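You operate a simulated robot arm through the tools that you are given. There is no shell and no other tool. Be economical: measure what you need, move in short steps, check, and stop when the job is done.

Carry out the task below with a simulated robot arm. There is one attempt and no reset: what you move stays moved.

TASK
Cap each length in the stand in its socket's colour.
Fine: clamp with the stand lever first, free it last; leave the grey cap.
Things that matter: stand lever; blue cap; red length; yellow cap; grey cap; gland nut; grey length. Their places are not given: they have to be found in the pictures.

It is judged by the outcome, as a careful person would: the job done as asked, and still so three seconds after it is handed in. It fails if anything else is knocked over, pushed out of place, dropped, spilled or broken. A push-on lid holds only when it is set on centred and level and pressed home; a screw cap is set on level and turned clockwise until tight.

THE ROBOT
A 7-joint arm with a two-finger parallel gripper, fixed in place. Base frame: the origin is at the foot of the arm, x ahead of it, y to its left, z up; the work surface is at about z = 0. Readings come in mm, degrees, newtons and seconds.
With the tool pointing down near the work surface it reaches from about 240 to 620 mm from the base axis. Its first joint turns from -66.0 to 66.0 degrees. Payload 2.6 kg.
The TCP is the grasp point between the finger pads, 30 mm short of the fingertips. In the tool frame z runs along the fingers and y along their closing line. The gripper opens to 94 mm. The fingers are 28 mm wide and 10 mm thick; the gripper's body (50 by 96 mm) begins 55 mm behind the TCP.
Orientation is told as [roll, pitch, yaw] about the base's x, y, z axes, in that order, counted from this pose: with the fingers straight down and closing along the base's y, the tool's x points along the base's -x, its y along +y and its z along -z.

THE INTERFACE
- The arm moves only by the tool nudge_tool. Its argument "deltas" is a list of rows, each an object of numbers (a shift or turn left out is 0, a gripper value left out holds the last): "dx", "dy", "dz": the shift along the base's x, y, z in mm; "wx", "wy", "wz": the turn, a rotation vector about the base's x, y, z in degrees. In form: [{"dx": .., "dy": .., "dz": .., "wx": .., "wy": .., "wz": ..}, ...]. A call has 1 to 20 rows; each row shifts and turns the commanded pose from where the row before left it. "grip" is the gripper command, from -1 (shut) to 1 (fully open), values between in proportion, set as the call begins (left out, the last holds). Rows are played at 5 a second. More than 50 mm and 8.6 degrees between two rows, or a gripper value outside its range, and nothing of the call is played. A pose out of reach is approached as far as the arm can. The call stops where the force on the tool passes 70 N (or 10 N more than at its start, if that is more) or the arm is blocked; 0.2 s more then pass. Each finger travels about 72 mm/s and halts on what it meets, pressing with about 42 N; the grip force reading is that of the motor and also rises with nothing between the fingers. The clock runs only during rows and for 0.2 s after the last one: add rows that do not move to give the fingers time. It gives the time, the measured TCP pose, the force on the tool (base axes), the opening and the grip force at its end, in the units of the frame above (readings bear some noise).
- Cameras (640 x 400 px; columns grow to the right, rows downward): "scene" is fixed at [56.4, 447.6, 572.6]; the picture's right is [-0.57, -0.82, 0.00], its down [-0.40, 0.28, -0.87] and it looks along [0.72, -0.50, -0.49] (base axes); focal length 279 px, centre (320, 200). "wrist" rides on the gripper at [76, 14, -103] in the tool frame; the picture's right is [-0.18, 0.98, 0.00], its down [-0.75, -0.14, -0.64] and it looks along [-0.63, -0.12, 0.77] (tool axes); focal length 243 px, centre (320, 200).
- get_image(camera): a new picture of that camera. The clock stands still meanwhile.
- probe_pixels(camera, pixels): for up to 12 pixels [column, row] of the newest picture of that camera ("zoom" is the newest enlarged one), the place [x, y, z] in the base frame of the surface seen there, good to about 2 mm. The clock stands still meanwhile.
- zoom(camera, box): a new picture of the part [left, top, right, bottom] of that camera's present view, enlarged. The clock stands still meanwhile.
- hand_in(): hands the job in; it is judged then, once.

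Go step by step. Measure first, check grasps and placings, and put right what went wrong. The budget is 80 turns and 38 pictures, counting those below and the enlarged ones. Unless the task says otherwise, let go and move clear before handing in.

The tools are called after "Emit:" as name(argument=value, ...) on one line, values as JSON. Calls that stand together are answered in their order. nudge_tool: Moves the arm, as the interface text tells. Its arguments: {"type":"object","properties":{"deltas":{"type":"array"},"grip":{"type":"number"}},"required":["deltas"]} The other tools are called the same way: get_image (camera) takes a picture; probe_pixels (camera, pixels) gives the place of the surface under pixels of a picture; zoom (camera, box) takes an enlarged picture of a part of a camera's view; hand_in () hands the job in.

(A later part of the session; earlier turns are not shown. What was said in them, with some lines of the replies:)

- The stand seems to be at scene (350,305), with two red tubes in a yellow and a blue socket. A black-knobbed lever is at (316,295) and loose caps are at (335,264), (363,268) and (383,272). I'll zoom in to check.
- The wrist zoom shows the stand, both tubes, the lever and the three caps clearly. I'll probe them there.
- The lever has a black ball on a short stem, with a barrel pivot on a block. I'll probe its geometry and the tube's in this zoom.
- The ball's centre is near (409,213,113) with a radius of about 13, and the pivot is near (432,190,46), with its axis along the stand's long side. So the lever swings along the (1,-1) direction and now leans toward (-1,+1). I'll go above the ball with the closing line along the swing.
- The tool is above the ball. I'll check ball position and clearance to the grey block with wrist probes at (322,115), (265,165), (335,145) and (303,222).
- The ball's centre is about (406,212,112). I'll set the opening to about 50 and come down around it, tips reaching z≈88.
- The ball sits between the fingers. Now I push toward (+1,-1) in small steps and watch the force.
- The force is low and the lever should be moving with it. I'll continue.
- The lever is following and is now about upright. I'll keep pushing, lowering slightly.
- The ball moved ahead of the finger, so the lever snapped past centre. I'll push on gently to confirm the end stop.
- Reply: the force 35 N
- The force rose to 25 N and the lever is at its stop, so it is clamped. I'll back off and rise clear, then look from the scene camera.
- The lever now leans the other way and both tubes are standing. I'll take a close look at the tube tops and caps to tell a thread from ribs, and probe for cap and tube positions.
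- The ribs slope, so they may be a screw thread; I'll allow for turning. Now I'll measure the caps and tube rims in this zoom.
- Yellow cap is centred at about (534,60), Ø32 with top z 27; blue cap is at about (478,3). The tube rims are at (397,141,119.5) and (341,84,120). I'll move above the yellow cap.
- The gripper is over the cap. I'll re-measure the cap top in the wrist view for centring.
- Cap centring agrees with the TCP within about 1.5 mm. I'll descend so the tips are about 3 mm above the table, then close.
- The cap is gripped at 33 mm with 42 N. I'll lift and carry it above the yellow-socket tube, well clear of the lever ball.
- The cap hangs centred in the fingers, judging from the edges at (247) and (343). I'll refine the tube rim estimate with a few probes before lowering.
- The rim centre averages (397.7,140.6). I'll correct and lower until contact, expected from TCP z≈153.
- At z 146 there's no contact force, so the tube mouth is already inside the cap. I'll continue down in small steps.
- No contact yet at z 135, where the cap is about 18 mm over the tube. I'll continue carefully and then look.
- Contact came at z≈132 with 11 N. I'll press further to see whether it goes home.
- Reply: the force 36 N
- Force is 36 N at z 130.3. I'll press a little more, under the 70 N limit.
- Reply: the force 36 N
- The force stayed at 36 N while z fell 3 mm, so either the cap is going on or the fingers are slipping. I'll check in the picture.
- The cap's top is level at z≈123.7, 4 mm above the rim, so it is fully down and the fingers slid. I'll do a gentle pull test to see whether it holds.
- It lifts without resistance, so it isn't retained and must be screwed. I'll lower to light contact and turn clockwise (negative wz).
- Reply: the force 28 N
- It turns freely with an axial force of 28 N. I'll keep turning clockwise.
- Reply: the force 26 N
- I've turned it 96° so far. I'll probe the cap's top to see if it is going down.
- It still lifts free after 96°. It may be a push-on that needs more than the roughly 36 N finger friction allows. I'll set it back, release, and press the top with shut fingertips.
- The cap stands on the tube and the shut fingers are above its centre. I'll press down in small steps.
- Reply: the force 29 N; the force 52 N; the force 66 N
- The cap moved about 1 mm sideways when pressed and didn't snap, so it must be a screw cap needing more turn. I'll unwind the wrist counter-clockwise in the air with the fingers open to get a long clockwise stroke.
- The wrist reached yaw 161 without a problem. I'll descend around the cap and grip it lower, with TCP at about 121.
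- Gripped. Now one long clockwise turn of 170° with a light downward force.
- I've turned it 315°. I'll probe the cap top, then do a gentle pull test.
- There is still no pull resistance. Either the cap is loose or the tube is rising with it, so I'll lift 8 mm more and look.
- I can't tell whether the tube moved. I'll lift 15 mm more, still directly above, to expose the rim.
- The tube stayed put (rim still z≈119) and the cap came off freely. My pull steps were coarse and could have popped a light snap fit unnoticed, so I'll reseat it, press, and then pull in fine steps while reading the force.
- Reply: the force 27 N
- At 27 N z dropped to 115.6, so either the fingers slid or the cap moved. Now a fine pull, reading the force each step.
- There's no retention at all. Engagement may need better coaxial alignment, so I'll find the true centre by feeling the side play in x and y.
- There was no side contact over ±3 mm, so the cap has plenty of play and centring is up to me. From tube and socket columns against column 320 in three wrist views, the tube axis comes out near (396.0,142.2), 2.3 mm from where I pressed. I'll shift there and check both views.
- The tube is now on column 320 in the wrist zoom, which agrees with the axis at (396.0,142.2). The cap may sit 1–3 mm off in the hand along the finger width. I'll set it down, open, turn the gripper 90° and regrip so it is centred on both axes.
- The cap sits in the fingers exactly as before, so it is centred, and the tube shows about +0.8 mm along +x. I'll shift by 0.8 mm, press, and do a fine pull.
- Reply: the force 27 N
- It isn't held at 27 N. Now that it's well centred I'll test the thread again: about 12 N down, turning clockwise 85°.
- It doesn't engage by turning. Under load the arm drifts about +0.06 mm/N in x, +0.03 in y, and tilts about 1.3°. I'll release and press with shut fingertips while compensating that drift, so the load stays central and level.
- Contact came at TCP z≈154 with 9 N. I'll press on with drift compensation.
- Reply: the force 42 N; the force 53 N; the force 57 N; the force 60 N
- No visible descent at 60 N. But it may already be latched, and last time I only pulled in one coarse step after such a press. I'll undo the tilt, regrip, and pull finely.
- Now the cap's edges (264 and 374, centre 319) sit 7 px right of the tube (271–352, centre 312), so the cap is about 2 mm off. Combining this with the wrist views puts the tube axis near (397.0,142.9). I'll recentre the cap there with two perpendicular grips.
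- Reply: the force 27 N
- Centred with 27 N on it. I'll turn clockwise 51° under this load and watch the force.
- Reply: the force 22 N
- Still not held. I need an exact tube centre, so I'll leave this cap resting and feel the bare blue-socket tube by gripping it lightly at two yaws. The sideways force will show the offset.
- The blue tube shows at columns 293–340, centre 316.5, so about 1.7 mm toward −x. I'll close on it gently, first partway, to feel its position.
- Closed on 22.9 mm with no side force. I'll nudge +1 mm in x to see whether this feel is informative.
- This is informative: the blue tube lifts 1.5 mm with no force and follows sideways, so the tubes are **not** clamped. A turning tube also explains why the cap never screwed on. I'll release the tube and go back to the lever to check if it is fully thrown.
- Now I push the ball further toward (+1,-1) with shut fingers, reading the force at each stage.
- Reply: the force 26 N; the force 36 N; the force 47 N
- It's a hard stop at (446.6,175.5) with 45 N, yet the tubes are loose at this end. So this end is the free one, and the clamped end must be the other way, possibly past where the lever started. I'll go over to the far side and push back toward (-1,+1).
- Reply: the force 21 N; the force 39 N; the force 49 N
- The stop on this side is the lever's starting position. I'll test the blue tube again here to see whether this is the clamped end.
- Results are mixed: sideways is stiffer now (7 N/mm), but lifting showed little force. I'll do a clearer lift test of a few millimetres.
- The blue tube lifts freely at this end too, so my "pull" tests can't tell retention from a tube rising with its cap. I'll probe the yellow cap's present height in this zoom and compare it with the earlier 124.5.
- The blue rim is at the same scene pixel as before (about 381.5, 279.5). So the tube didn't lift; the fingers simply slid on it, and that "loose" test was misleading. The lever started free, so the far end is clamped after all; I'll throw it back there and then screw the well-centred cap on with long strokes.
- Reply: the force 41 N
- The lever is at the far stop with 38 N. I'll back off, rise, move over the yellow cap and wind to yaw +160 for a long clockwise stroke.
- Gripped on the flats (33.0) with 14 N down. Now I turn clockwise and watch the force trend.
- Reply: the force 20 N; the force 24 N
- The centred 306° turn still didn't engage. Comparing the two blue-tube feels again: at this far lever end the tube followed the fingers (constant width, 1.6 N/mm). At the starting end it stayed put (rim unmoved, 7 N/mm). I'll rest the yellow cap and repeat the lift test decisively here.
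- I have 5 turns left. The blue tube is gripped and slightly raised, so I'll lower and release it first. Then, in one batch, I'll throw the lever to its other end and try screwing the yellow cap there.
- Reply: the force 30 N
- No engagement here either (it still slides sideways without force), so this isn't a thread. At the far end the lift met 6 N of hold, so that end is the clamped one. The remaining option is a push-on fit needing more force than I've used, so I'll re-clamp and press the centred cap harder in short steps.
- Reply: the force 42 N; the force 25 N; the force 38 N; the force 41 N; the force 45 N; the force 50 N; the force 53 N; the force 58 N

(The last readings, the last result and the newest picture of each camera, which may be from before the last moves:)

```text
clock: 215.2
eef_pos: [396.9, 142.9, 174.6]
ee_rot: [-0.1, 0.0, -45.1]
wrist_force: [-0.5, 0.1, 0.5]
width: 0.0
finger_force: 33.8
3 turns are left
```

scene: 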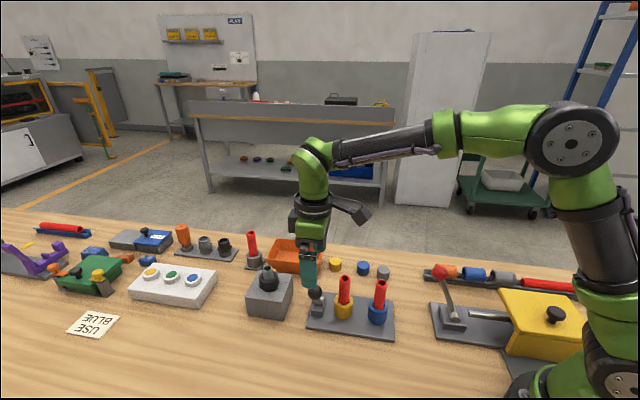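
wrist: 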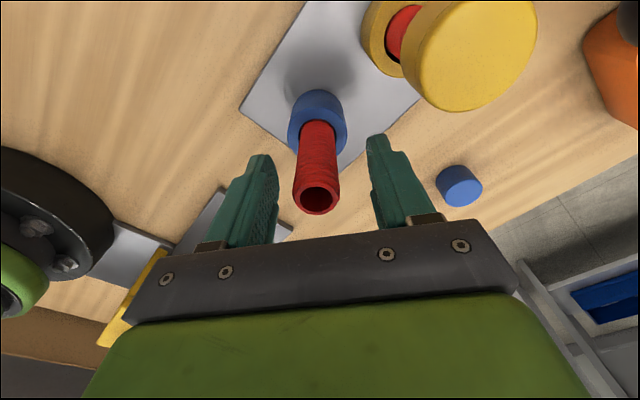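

It held at 58 N with no visible drop, and I can't confirm it latched. With 3 turns left I'll do the same for blue in one batch: pick the blue cap, set it centred on the blue-socket tube at (340.8,85.7), and press it.

Emit:
nudge_tool(deltas=[{"dz": 15, "wz": 8.2}, {"dx": 16.3, "dy": -27.9, "wz": 8.2}, {"dx": 16.3, "dy": -27.9, "wz": 8.2}, {"dx": 16.3, "dy": -27.9, "wz": 8.2}, {"dx": 16.3, "dy": -27.8, "wz": 8.2}, {"dx": 16.2, "dy": -27.8, "wz": 8.2}, {"wz": 8.2}, {"wz": 8.2}, {"wz": 8.2}, {"wz": 8.2}, {"wz": 8}, {"dz": -40}, {"dz": -40}, {"dz": -40}, {"dz": -28}, {"dz": -8}, {}], grip=0.2)

Emit:
nudge_tool(deltas=[{}, {}, {}, {}], grip=-1)

Emit:
nudge_tool(deltas=[{"dz": 40}, {"dz": 40}, {"dz": 40}, {"dz": 36}, {"dx": -34.3, "dy": 20.7}, {"dx": -34.3, "dy": 20.7}, {"dx": -34.3, "dy": 20.7}, {"dx": -34.3, "dy": 20.6}, {}, {"dz": -20}, {"dz": -20}, {"dz": -8}, {"dz": -8}, {}])

Emit:
nudge_tool(deltas=[{"dz": -1}, {"dz": -1}, {"dz": -1}, {"dx": -0.5, "dy": -0.2, "dz": -1}, {"dx": -0.5, "dy": -0.2, "dz": -1}, {}])

Emit:
nudge_tool(deltas=[{"dx": 1, "dy": 0.4, "dz": 2}, {}])

Emit:
nudge_tool(deltas=[{}, {}, {}, {"dz": 17}, {"dz": 20}, {}], grip=0.2)

Emit:
nudge_tool(deltas=[{}, {}, {}, {}, {"dz": -8}, {"dz": -4}, {}], grip=-1)

Emit:
nudge_tool(deltas=[{"dx": -0.5, "dy": -0.2, "dz": -1}, {"dx": -0.5, "dy": -0.2, "dz": -1}, {"dx": -0.5, "dy": -0.2, "dz": -1}, {"dx": -0.5, "dy": -0.2, "dz": -1}, {}])

Emit:
nudge_tool(deltas=[{"dx": -0.5, "dy": -0.2, "dz": -1}, {"dx": -0.5, "dy": -0.2, "dz": -1}, {"dx": -0.5, "dy": -0.2, "dz": -1}, {}])

Emit:
nudge_tool(deltas=[{"dx": 3.5, "dy": 1.4, "dz": 10}, {"dz": 35}, {}])

Emit:
zoom(camera="scene", box=[310, 245, 410, 325])

```text
clock: 218.8
eef_pos: [480.0, 3.2, 34.3]
ee_rot: [0.0, 0.0, 44.9]
wrist_force: [0.0, -0.6, 0.5]
width: 56.2
finger_force: 0.0
```

```text
clock: 219.8
eef_pos: [478.3, 3.3, 34.2]
ee_rot: [0.0, 0.0, 45.0]
wrist_force: [-0.1, 0.7, 1.0]
width: 33.2
finger_force: 42.4
```

```text
clock: 222.8
eef_pos: [341.1, 86.4, 134.5]
ee_rot: [0.0, 0.0, 45.0]
wrist_force: [0.2, -0.4, 0.0]
width: 32.9
finger_force: 41.9
```

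```text
clock: 224.2
eef_pos: [341.1, 85.8, 131.0]
ee_rot: [0.0, -0.2, 44.8]
wrist_force: [-0.3, -0.4, 22.0]
width: 33.3
finger_force: 42.3
```

```text
clock: 224.8
eef_pos: [340.5, 85.5, 131.0]
ee_rot: [0.1, 0.1, 44.9]
wrist_force: [1.0, 0.4, 9.3]
width: 33.3
finger_force: 41.7
```

```text
clock: 226.2
eef_pos: [341.9, 86.3, 168.3]
ee_rot: [0.0, 0.0, 44.9]
wrist_force: [0.4, -0.5, -1.0]
width: 56.5
finger_force: 0.0
```

```text
clock: 227.8
eef_pos: [340.4, 86.7, 156.7]
ee_rot: [0.1, 0.0, 44.9]
wrist_force: [-0.3, -0.5, 0.3]
width: 0.1
finger_force: 33.3
```

```text
clock: 229.0
eef_pos: [339.7, 85.8, 153.6]
ee_rot: [0.0, -0.2, 44.8]
wrist_force: [0.1, 0.3, 19.2]
width: 0.0
finger_force: 34.0
```

```text
clock: 230.0
eef_pos: [339.6, 85.2, 152.0]
ee_rot: [-0.3, -0.7, 44.9]
wrist_force: [0.0, -0.5, 46.9]
width: 0.0
finger_force: 32.8
```

```text
clock: 230.8
eef_pos: [340.6, 87.1, 194.0]
ee_rot: [0.1, 0.0, 44.9]
wrist_force: [0.3, -0.2, 0.1]
width: 0.0
finger_force: 32.8
```

```text
5.00 times, centred on (360, 285) of scene
2 turns are left
```

zoom: 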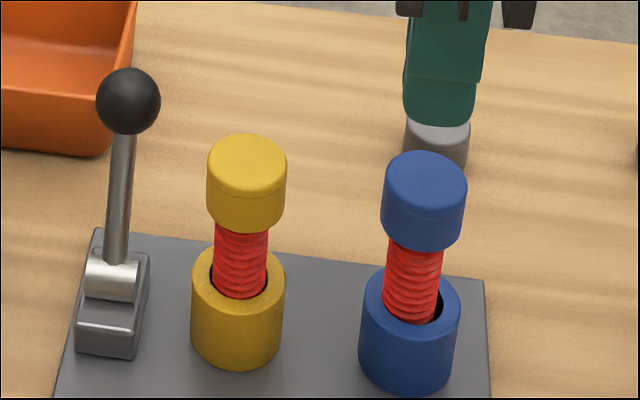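

Both caps sit level and centred on their matching sockets, and the lever is at the clamped end. With 2 turns left I'll use this batch to turn each cap clockwise more than 1½ turns without lifting, then free the lever and move clear.

Emit:
nudge_tool(deltas=[{"wz": 8.5}, {"wz": 8.5}, {"wz": 8.5}, {"wz": 8.5}, {"wz": 8.5}, {"wz": 8.5}, {"wz": 8.5}, {"wz": 8.5}, {"wz": 8.5}, {"wz": 8.5}, {"wz": 8.5}, {"wz": 8.5}, {"wz": 8.5}, {}, {"dz": -25}, {"dz": -25}, {"dz": -25.7}, {}], grip=0.2)

Emit:
nudge_tool(deltas=[{}, {}, {}, {"dz": -1}, {"dz": -0.5}, {}], grip=-1)

Emit:
nudge_tool(deltas=[{"wz": -8.5}, {"wz": -8.5}, {"wz": -8.5}, {"wz": -8.5}, {"wz": -8.5}, {"wz": -8.5}, {"wz": -8.5}, {"wz": -8.5}, {"wz": -8.5}, {"wz": -8.5}, {"wz": -8.5}, {"wz": -8.5}, {"wz": -8.5}, {"wz": -8.5}, {"wz": -8.5}, {"wz": -8.5}, {"wz": -8.5}, {"wz": -8.5}])

Emit:
nudge_tool(deltas=[{"wz": -8.5}, {"wz": -8.5}, {"wz": -8.5}, {"wz": -8.5}, {"wz": -8.5}, {"wz": -8.5}, {"wz": -8.5}, {"wz": -8.5}, {"wz": -8.5}, {"wz": -8.5}, {"wz": -8.5}, {"wz": -8.5}, {"wz": -8.5}, {"wz": -8.5}, {"wz": -8.5}, {"wz": -8.5}, {"wz": -8.5}, {"wz": -8.5}])

Emit:
nudge_tool(deltas=[{}, {}, {"wz": 8.5}, {"wz": 8.5}, {"wz": 8.5}, {"wz": 8.5}, {"wz": 8.5}, {"wz": 8.5}, {"wz": 8.5}, {"wz": 8.5}, {"wz": 8.5}, {"wz": 8.5}, {"wz": 8.5}, {"wz": 8.5}, {"wz": 8.5}, {"wz": 8.5}, {"wz": 8.5}, {"wz": 8.5}, {"wz": 8.5}, {"wz": 8.5}], grip=0.2)

Emit:
nudge_tool(deltas=[{"wz": 8.5}, {"wz": 8.5}, {"wz": 8.5}, {"wz": 8.5}, {"wz": 8.5}, {"wz": 8.5}, {"wz": 8.5}, {"wz": 8.5}, {"wz": 8.5}, {"wz": 8.5}, {"wz": 8.5}, {"wz": 8.5}, {"wz": 8.5}, {"wz": 8.5}, {"wz": 8.5}, {"wz": 8.5}, {"wz": 8.5}, {"wz": 8.5}, {}])

Emit:
nudge_tool(deltas=[{}, {}, {}, {"dz": -1}, {}], grip=-1)

Emit:
nudge_tool(deltas=[{"wz": -8.5}, {"wz": -8.5}, {"wz": -8.5}, {"wz": -8.5}, {"wz": -8.5}, {"wz": -8.5}, {"wz": -8.5}, {"wz": -8.5}, {"wz": -8.5}, {"wz": -8.5}, {"wz": -8.5}, {"wz": -8.5}, {"wz": -8.5}, {"wz": -8.5}, {"wz": -8.5}, {"wz": -8.5}, {"wz": -8.5}, {"wz": -8.5}])

Emit:
nudge_tool(deltas=[{"wz": -8.5}, {"wz": -8.5}, {"wz": -8.5}, {"wz": -8.5}, {"wz": -8.5}, {"wz": -8.5}, {"wz": -8.5}, {"wz": -8.5}, {"wz": -8.5}, {"wz": -8.5}, {"wz": -8.5}, {"wz": -8.5}, {"wz": -8.5}, {"wz": -8.5}, {"wz": -8.5}, {"wz": -8.5}, {"wz": -8.5}, {"wz": -8.5}])

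Emit:
nudge_tool(deltas=[{}, {}, {}, {"dz": 36}, {"dz": 37}, {"dx": 27.9, "dy": 28.3}, {"dx": 27.9, "dy": 28.3}, {"wz": 8.5}, {"wz": 8.5}, {"wz": 8.5}, {"wz": 8.5}, {"wz": 8.5}, {"wz": 8.5}, {"wz": 8.5}, {"wz": 8.5}, {"wz": 8.5}, {"wz": 8.5}, {"wz": 8.5}, {"wz": 8.5}, {"wz": 8.5}], grip=0.2)

Emit:
nudge_tool(deltas=[{"wz": 8.5}, {"wz": 8.5}, {"wz": 8.5}, {"wz": 8.5}, {"wz": 8.5}, {"wz": 8.5}, {"wz": 8.5}, {"wz": 8.5}, {"wz": 8.5}, {"wz": 8.5}, {"wz": 8.5}, {"wz": 8.5}, {"wz": 8.5}, {"wz": 8.5}, {"wz": 8.5}, {"wz": 8.5}, {}])

Emit:
nudge_tool(deltas=[{"wz": 8.5}, {"wz": 8.5}, {"wz": 8.5}, {"wz": 8.5}, {"wz": 8.5}, {"wz": 8.5}, {"wz": 8.5}, {}, {"dz": -25}, {"dz": -25}, {"dz": -20.5}, {}])

Emit:
nudge_tool(deltas=[{}, {}, {}, {"dz": -1}, {"dz": -0.5}, {}], grip=-1)

Emit:
nudge_tool(deltas=[{"wz": -8.5}, {"wz": -8.5}, {"wz": -8.5}, {"wz": -8.5}, {"wz": -8.5}, {"wz": -8.5}, {"wz": -8.5}, {"wz": -8.5}, {"wz": -8.5}, {"wz": -8.5}, {"wz": -8.5}, {"wz": -8.5}, {"wz": -8.5}, {"wz": -8.5}, {"wz": -8.5}, {"wz": -8.5}, {"wz": -8.5}, {"wz": -8.5}])

Emit:
nudge_tool(deltas=[{"wz": -8.5}, {"wz": -8.5}, {"wz": -8.5}, {"wz": -8.5}, {"wz": -8.5}, {"wz": -8.5}, {"wz": -8.5}, {"wz": -8.5}, {"wz": -8.5}, {"wz": -8.5}, {"wz": -8.5}, {"wz": -8.5}, {"wz": -8.5}, {"wz": -8.5}, {"wz": -8.5}, {"wz": -8.5}, {"wz": -8.5}])

Emit:
nudge_tool(deltas=[{}, {}, {}, {"dz": 36}, {"dz": 36}, {"dx": 30.7, "dy": -2.7, "wz": 8.5}, {"dx": 30.7, "dy": -2.7, "wz": 8.5}, {"dx": 30.6, "dy": -2.7, "wz": 8.5}, {"wz": 8.5}, {"wz": 8.5}, {"wz": 8.5}, {"wz": 8.5}, {"wz": 8.5}, {"wz": 8.5}, {"wz": 8.5}, {"wz": 8.5}, {"wz": 8.5}, {}], grip=0.2)

Emit:
nudge_tool(deltas=[{}, {}, {}, {"dz": -35}, {"dz": -35}, {}], grip=-1)

Emit:
nudge_tool(deltas=[{"dx": -4, "dy": 4}, {"dx": -4, "dy": 4}, {"dx": -4, "dy": 4}, {"dx": -4, "dy": 4}, {"dx": -4, "dy": 4}, {"dx": -4, "dy": 4}, {"dx": -4, "dy": 4}, {"dx": -4, "dy": 4}, {"dx": -4, "dy": 4}, {"dx": -4, "dy": 4}, {"dx": -4, "dy": 4}, {"dx": -4, "dy": 4}, {"dx": -4, "dy": 4}, {"dx": -4, "dy": 4}, {"dx": -2, "dy": 2}, {"dx": -2, "dy": 2}, {"dx": -1, "dy": 1}, {}])

Emit:
nudge_tool(deltas=[{"dx": 5, "dy": -5}, {"dx": 5, "dy": -5}, {"dz": 40}, {"dz": 40}, {"dz": 40}, {}])

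```text
clock: 234.6
eef_pos: [342.2, 85.6, 118.2]
ee_rot: [0.0, 0.0, 155.5]
wrist_force: [-0.4, -0.3, -0.2]
width: 56.3
finger_force: 0.1
```

```text
clock: 236.0
eef_pos: [341.4, 85.7, 117.8]
ee_rot: [0.1, 0.2, 155.3]
wrist_force: [-0.1, 0.7, 9.2]
width: 33.2
finger_force: 42.3
```

```text
clock: 239.8
eef_pos: [341.7, 85.7, 117.4]
ee_rot: [0.0, 0.0, 2.2]
wrist_force: [-2.1, -1.4, 14.5]
width: 32.8
finger_force: 42.1
```

```text
clock: 243.6
eef_pos: [341.6, 85.4, 117.2]
ee_rot: [0.0, 0.0, -150.8]
wrist_force: [-1.5, -0.5, 8.1]
width: 32.9
finger_force: 42.6
```

```text
clock: 247.8
eef_pos: [341.6, 85.6, 117.6]
ee_rot: [0.1, -0.1, 2.6]
wrist_force: [0.3, -0.1, -0.4]
width: 56.3
finger_force: 0.0
```

```text
clock: 251.8
eef_pos: [341.3, 86.0, 117.1]
ee_rot: [0.0, 0.0, 155.4]
wrist_force: [0.8, 0.8, 0.1]
width: 56.2
finger_force: 0.1
```

```text
clock: 253.0
eef_pos: [342.0, 85.1, 115.7]
ee_rot: [0.1, 0.0, 155.3]
wrist_force: [-0.2, -0.1, 5.7]
width: 33.9
finger_force: 42.2
```

```text
clock: 256.8
eef_pos: [341.8, 86.0, 116.6]
ee_rot: [-0.1, 0.0, 2.2]
wrist_force: [-1.9, -2.2, 10.8]
width: 33.6
finger_force: 41.9
```

```text
clock: 260.6
eef_pos: [341.2, 85.0, 116.3]
ee_rot: [0.1, 0.2, -150.8]
wrist_force: [-0.9, -0.4, 7.1]
width: 33.6
finger_force: 41.7
```

```text
clock: 264.8
eef_pos: [396.7, 143.3, 189.1]
ee_rot: [0.0, 0.0, -39.9]
wrist_force: [0.2, -0.1, -0.6]
width: 56.3
finger_force: 0.0
```

```text
clock: 268.4
eef_pos: [397.9, 141.9, 189.4]
ee_rot: [0.0, -0.1, 96.0]
wrist_force: [-0.7, 0.5, -0.9]
width: 56.3
finger_force: 0.0
```

```text
clock: 271.0
eef_pos: [396.5, 142.9, 119.5]
ee_rot: [0.1, 0.0, 155.3]
wrist_force: [0.1, 0.4, -1.1]
width: 56.2
finger_force: 0.1
```

```text
clock: 272.4
eef_pos: [398.0, 141.3, 117.6]
ee_rot: [0.0, 0.1, 155.4]
wrist_force: [0.3, -0.1, 9.7]
width: 34.6
finger_force: 41.8
```

```text
clock: 276.2
eef_pos: [397.4, 142.6, 117.8]
ee_rot: [0.0, 0.1, 2.2]
wrist_force: [-2.1, -0.4, 18.7]
width: 34.6
finger_force: 42.4
```

```text
clock: 279.8
eef_pos: [398.1, 144.4, 116.4]
ee_rot: [0.1, -0.1, -142.3]
wrist_force: [-0.5, -1.1, 2.3]
width: 34.3
finger_force: 42.0
```

```text
clock: 283.6
eef_pos: [489.0, 135.9, 189.7]
ee_rot: [0.0, 0.0, -40.0]
wrist_force: [-0.1, -0.8, -0.1]
width: 56.3
finger_force: 0.1
```

```text
clock: 285.0
eef_pos: [489.2, 134.2, 119.4]
ee_rot: [-0.1, 0.2, -40.1]
wrist_force: [2.3, -1.6, 0.9]
width: 0.0
finger_force: 33.2
```

```text
clock: 288.8
eef_pos: [431.5, 191.5, 118.7]
ee_rot: [0.3, -0.6, -40.2]
wrist_force: [22.0, -15.9, 5.6]
width: 0.0
finger_force: 32.8
```

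```text
clock: 290.2
eef_pos: [439.4, 186.1, 239.0]
ee_rot: [0.0, 0.0, -40.1]
wrist_force: [0.1, 0.0, -0.4]
width: 0.0
finger_force: 32.9
1 turns are left
```

The last readings show the lever back at its starting end (27 N at the stop) and the arm clear at z 239. This is the last turn, so I'm handing in.

I'm not confident the job is done. The yellow and blue caps sit level on their matching tubes, but I never saw either one lock on. Pressing (about 58 N on yellow, 47 N on blue) and turning clockwise showed no sign of it, and after the last of that I had no turns left to check. The grey cap was left alone.

Emit:
hand_in()

```text
The job is handed in.
```

I handed the job in, but I don't think it's fully done: both caps are on the right tubes, but I couldn't confirm that either is locked.

- **Caps:** the yellow and blue caps were centred and level on the tubes in the matching sockets in my last picture. I turned both again after that, with no picture since. Pressing and turning clockwise never showed them catching, and when I tested the yellow cap it lifted and slid freely.
- **Lever:** I threw it to the far end first and returned it to its starting end last. I swung it back and forth once or twice in between because I wasn't sure which end clamps, and I never settled that for certain.
- **Blue-socket tube:** I gripped it several times to test the clamp and raised it slightly, then lowered it back.
- **Grey cap:** I didn't touch it.
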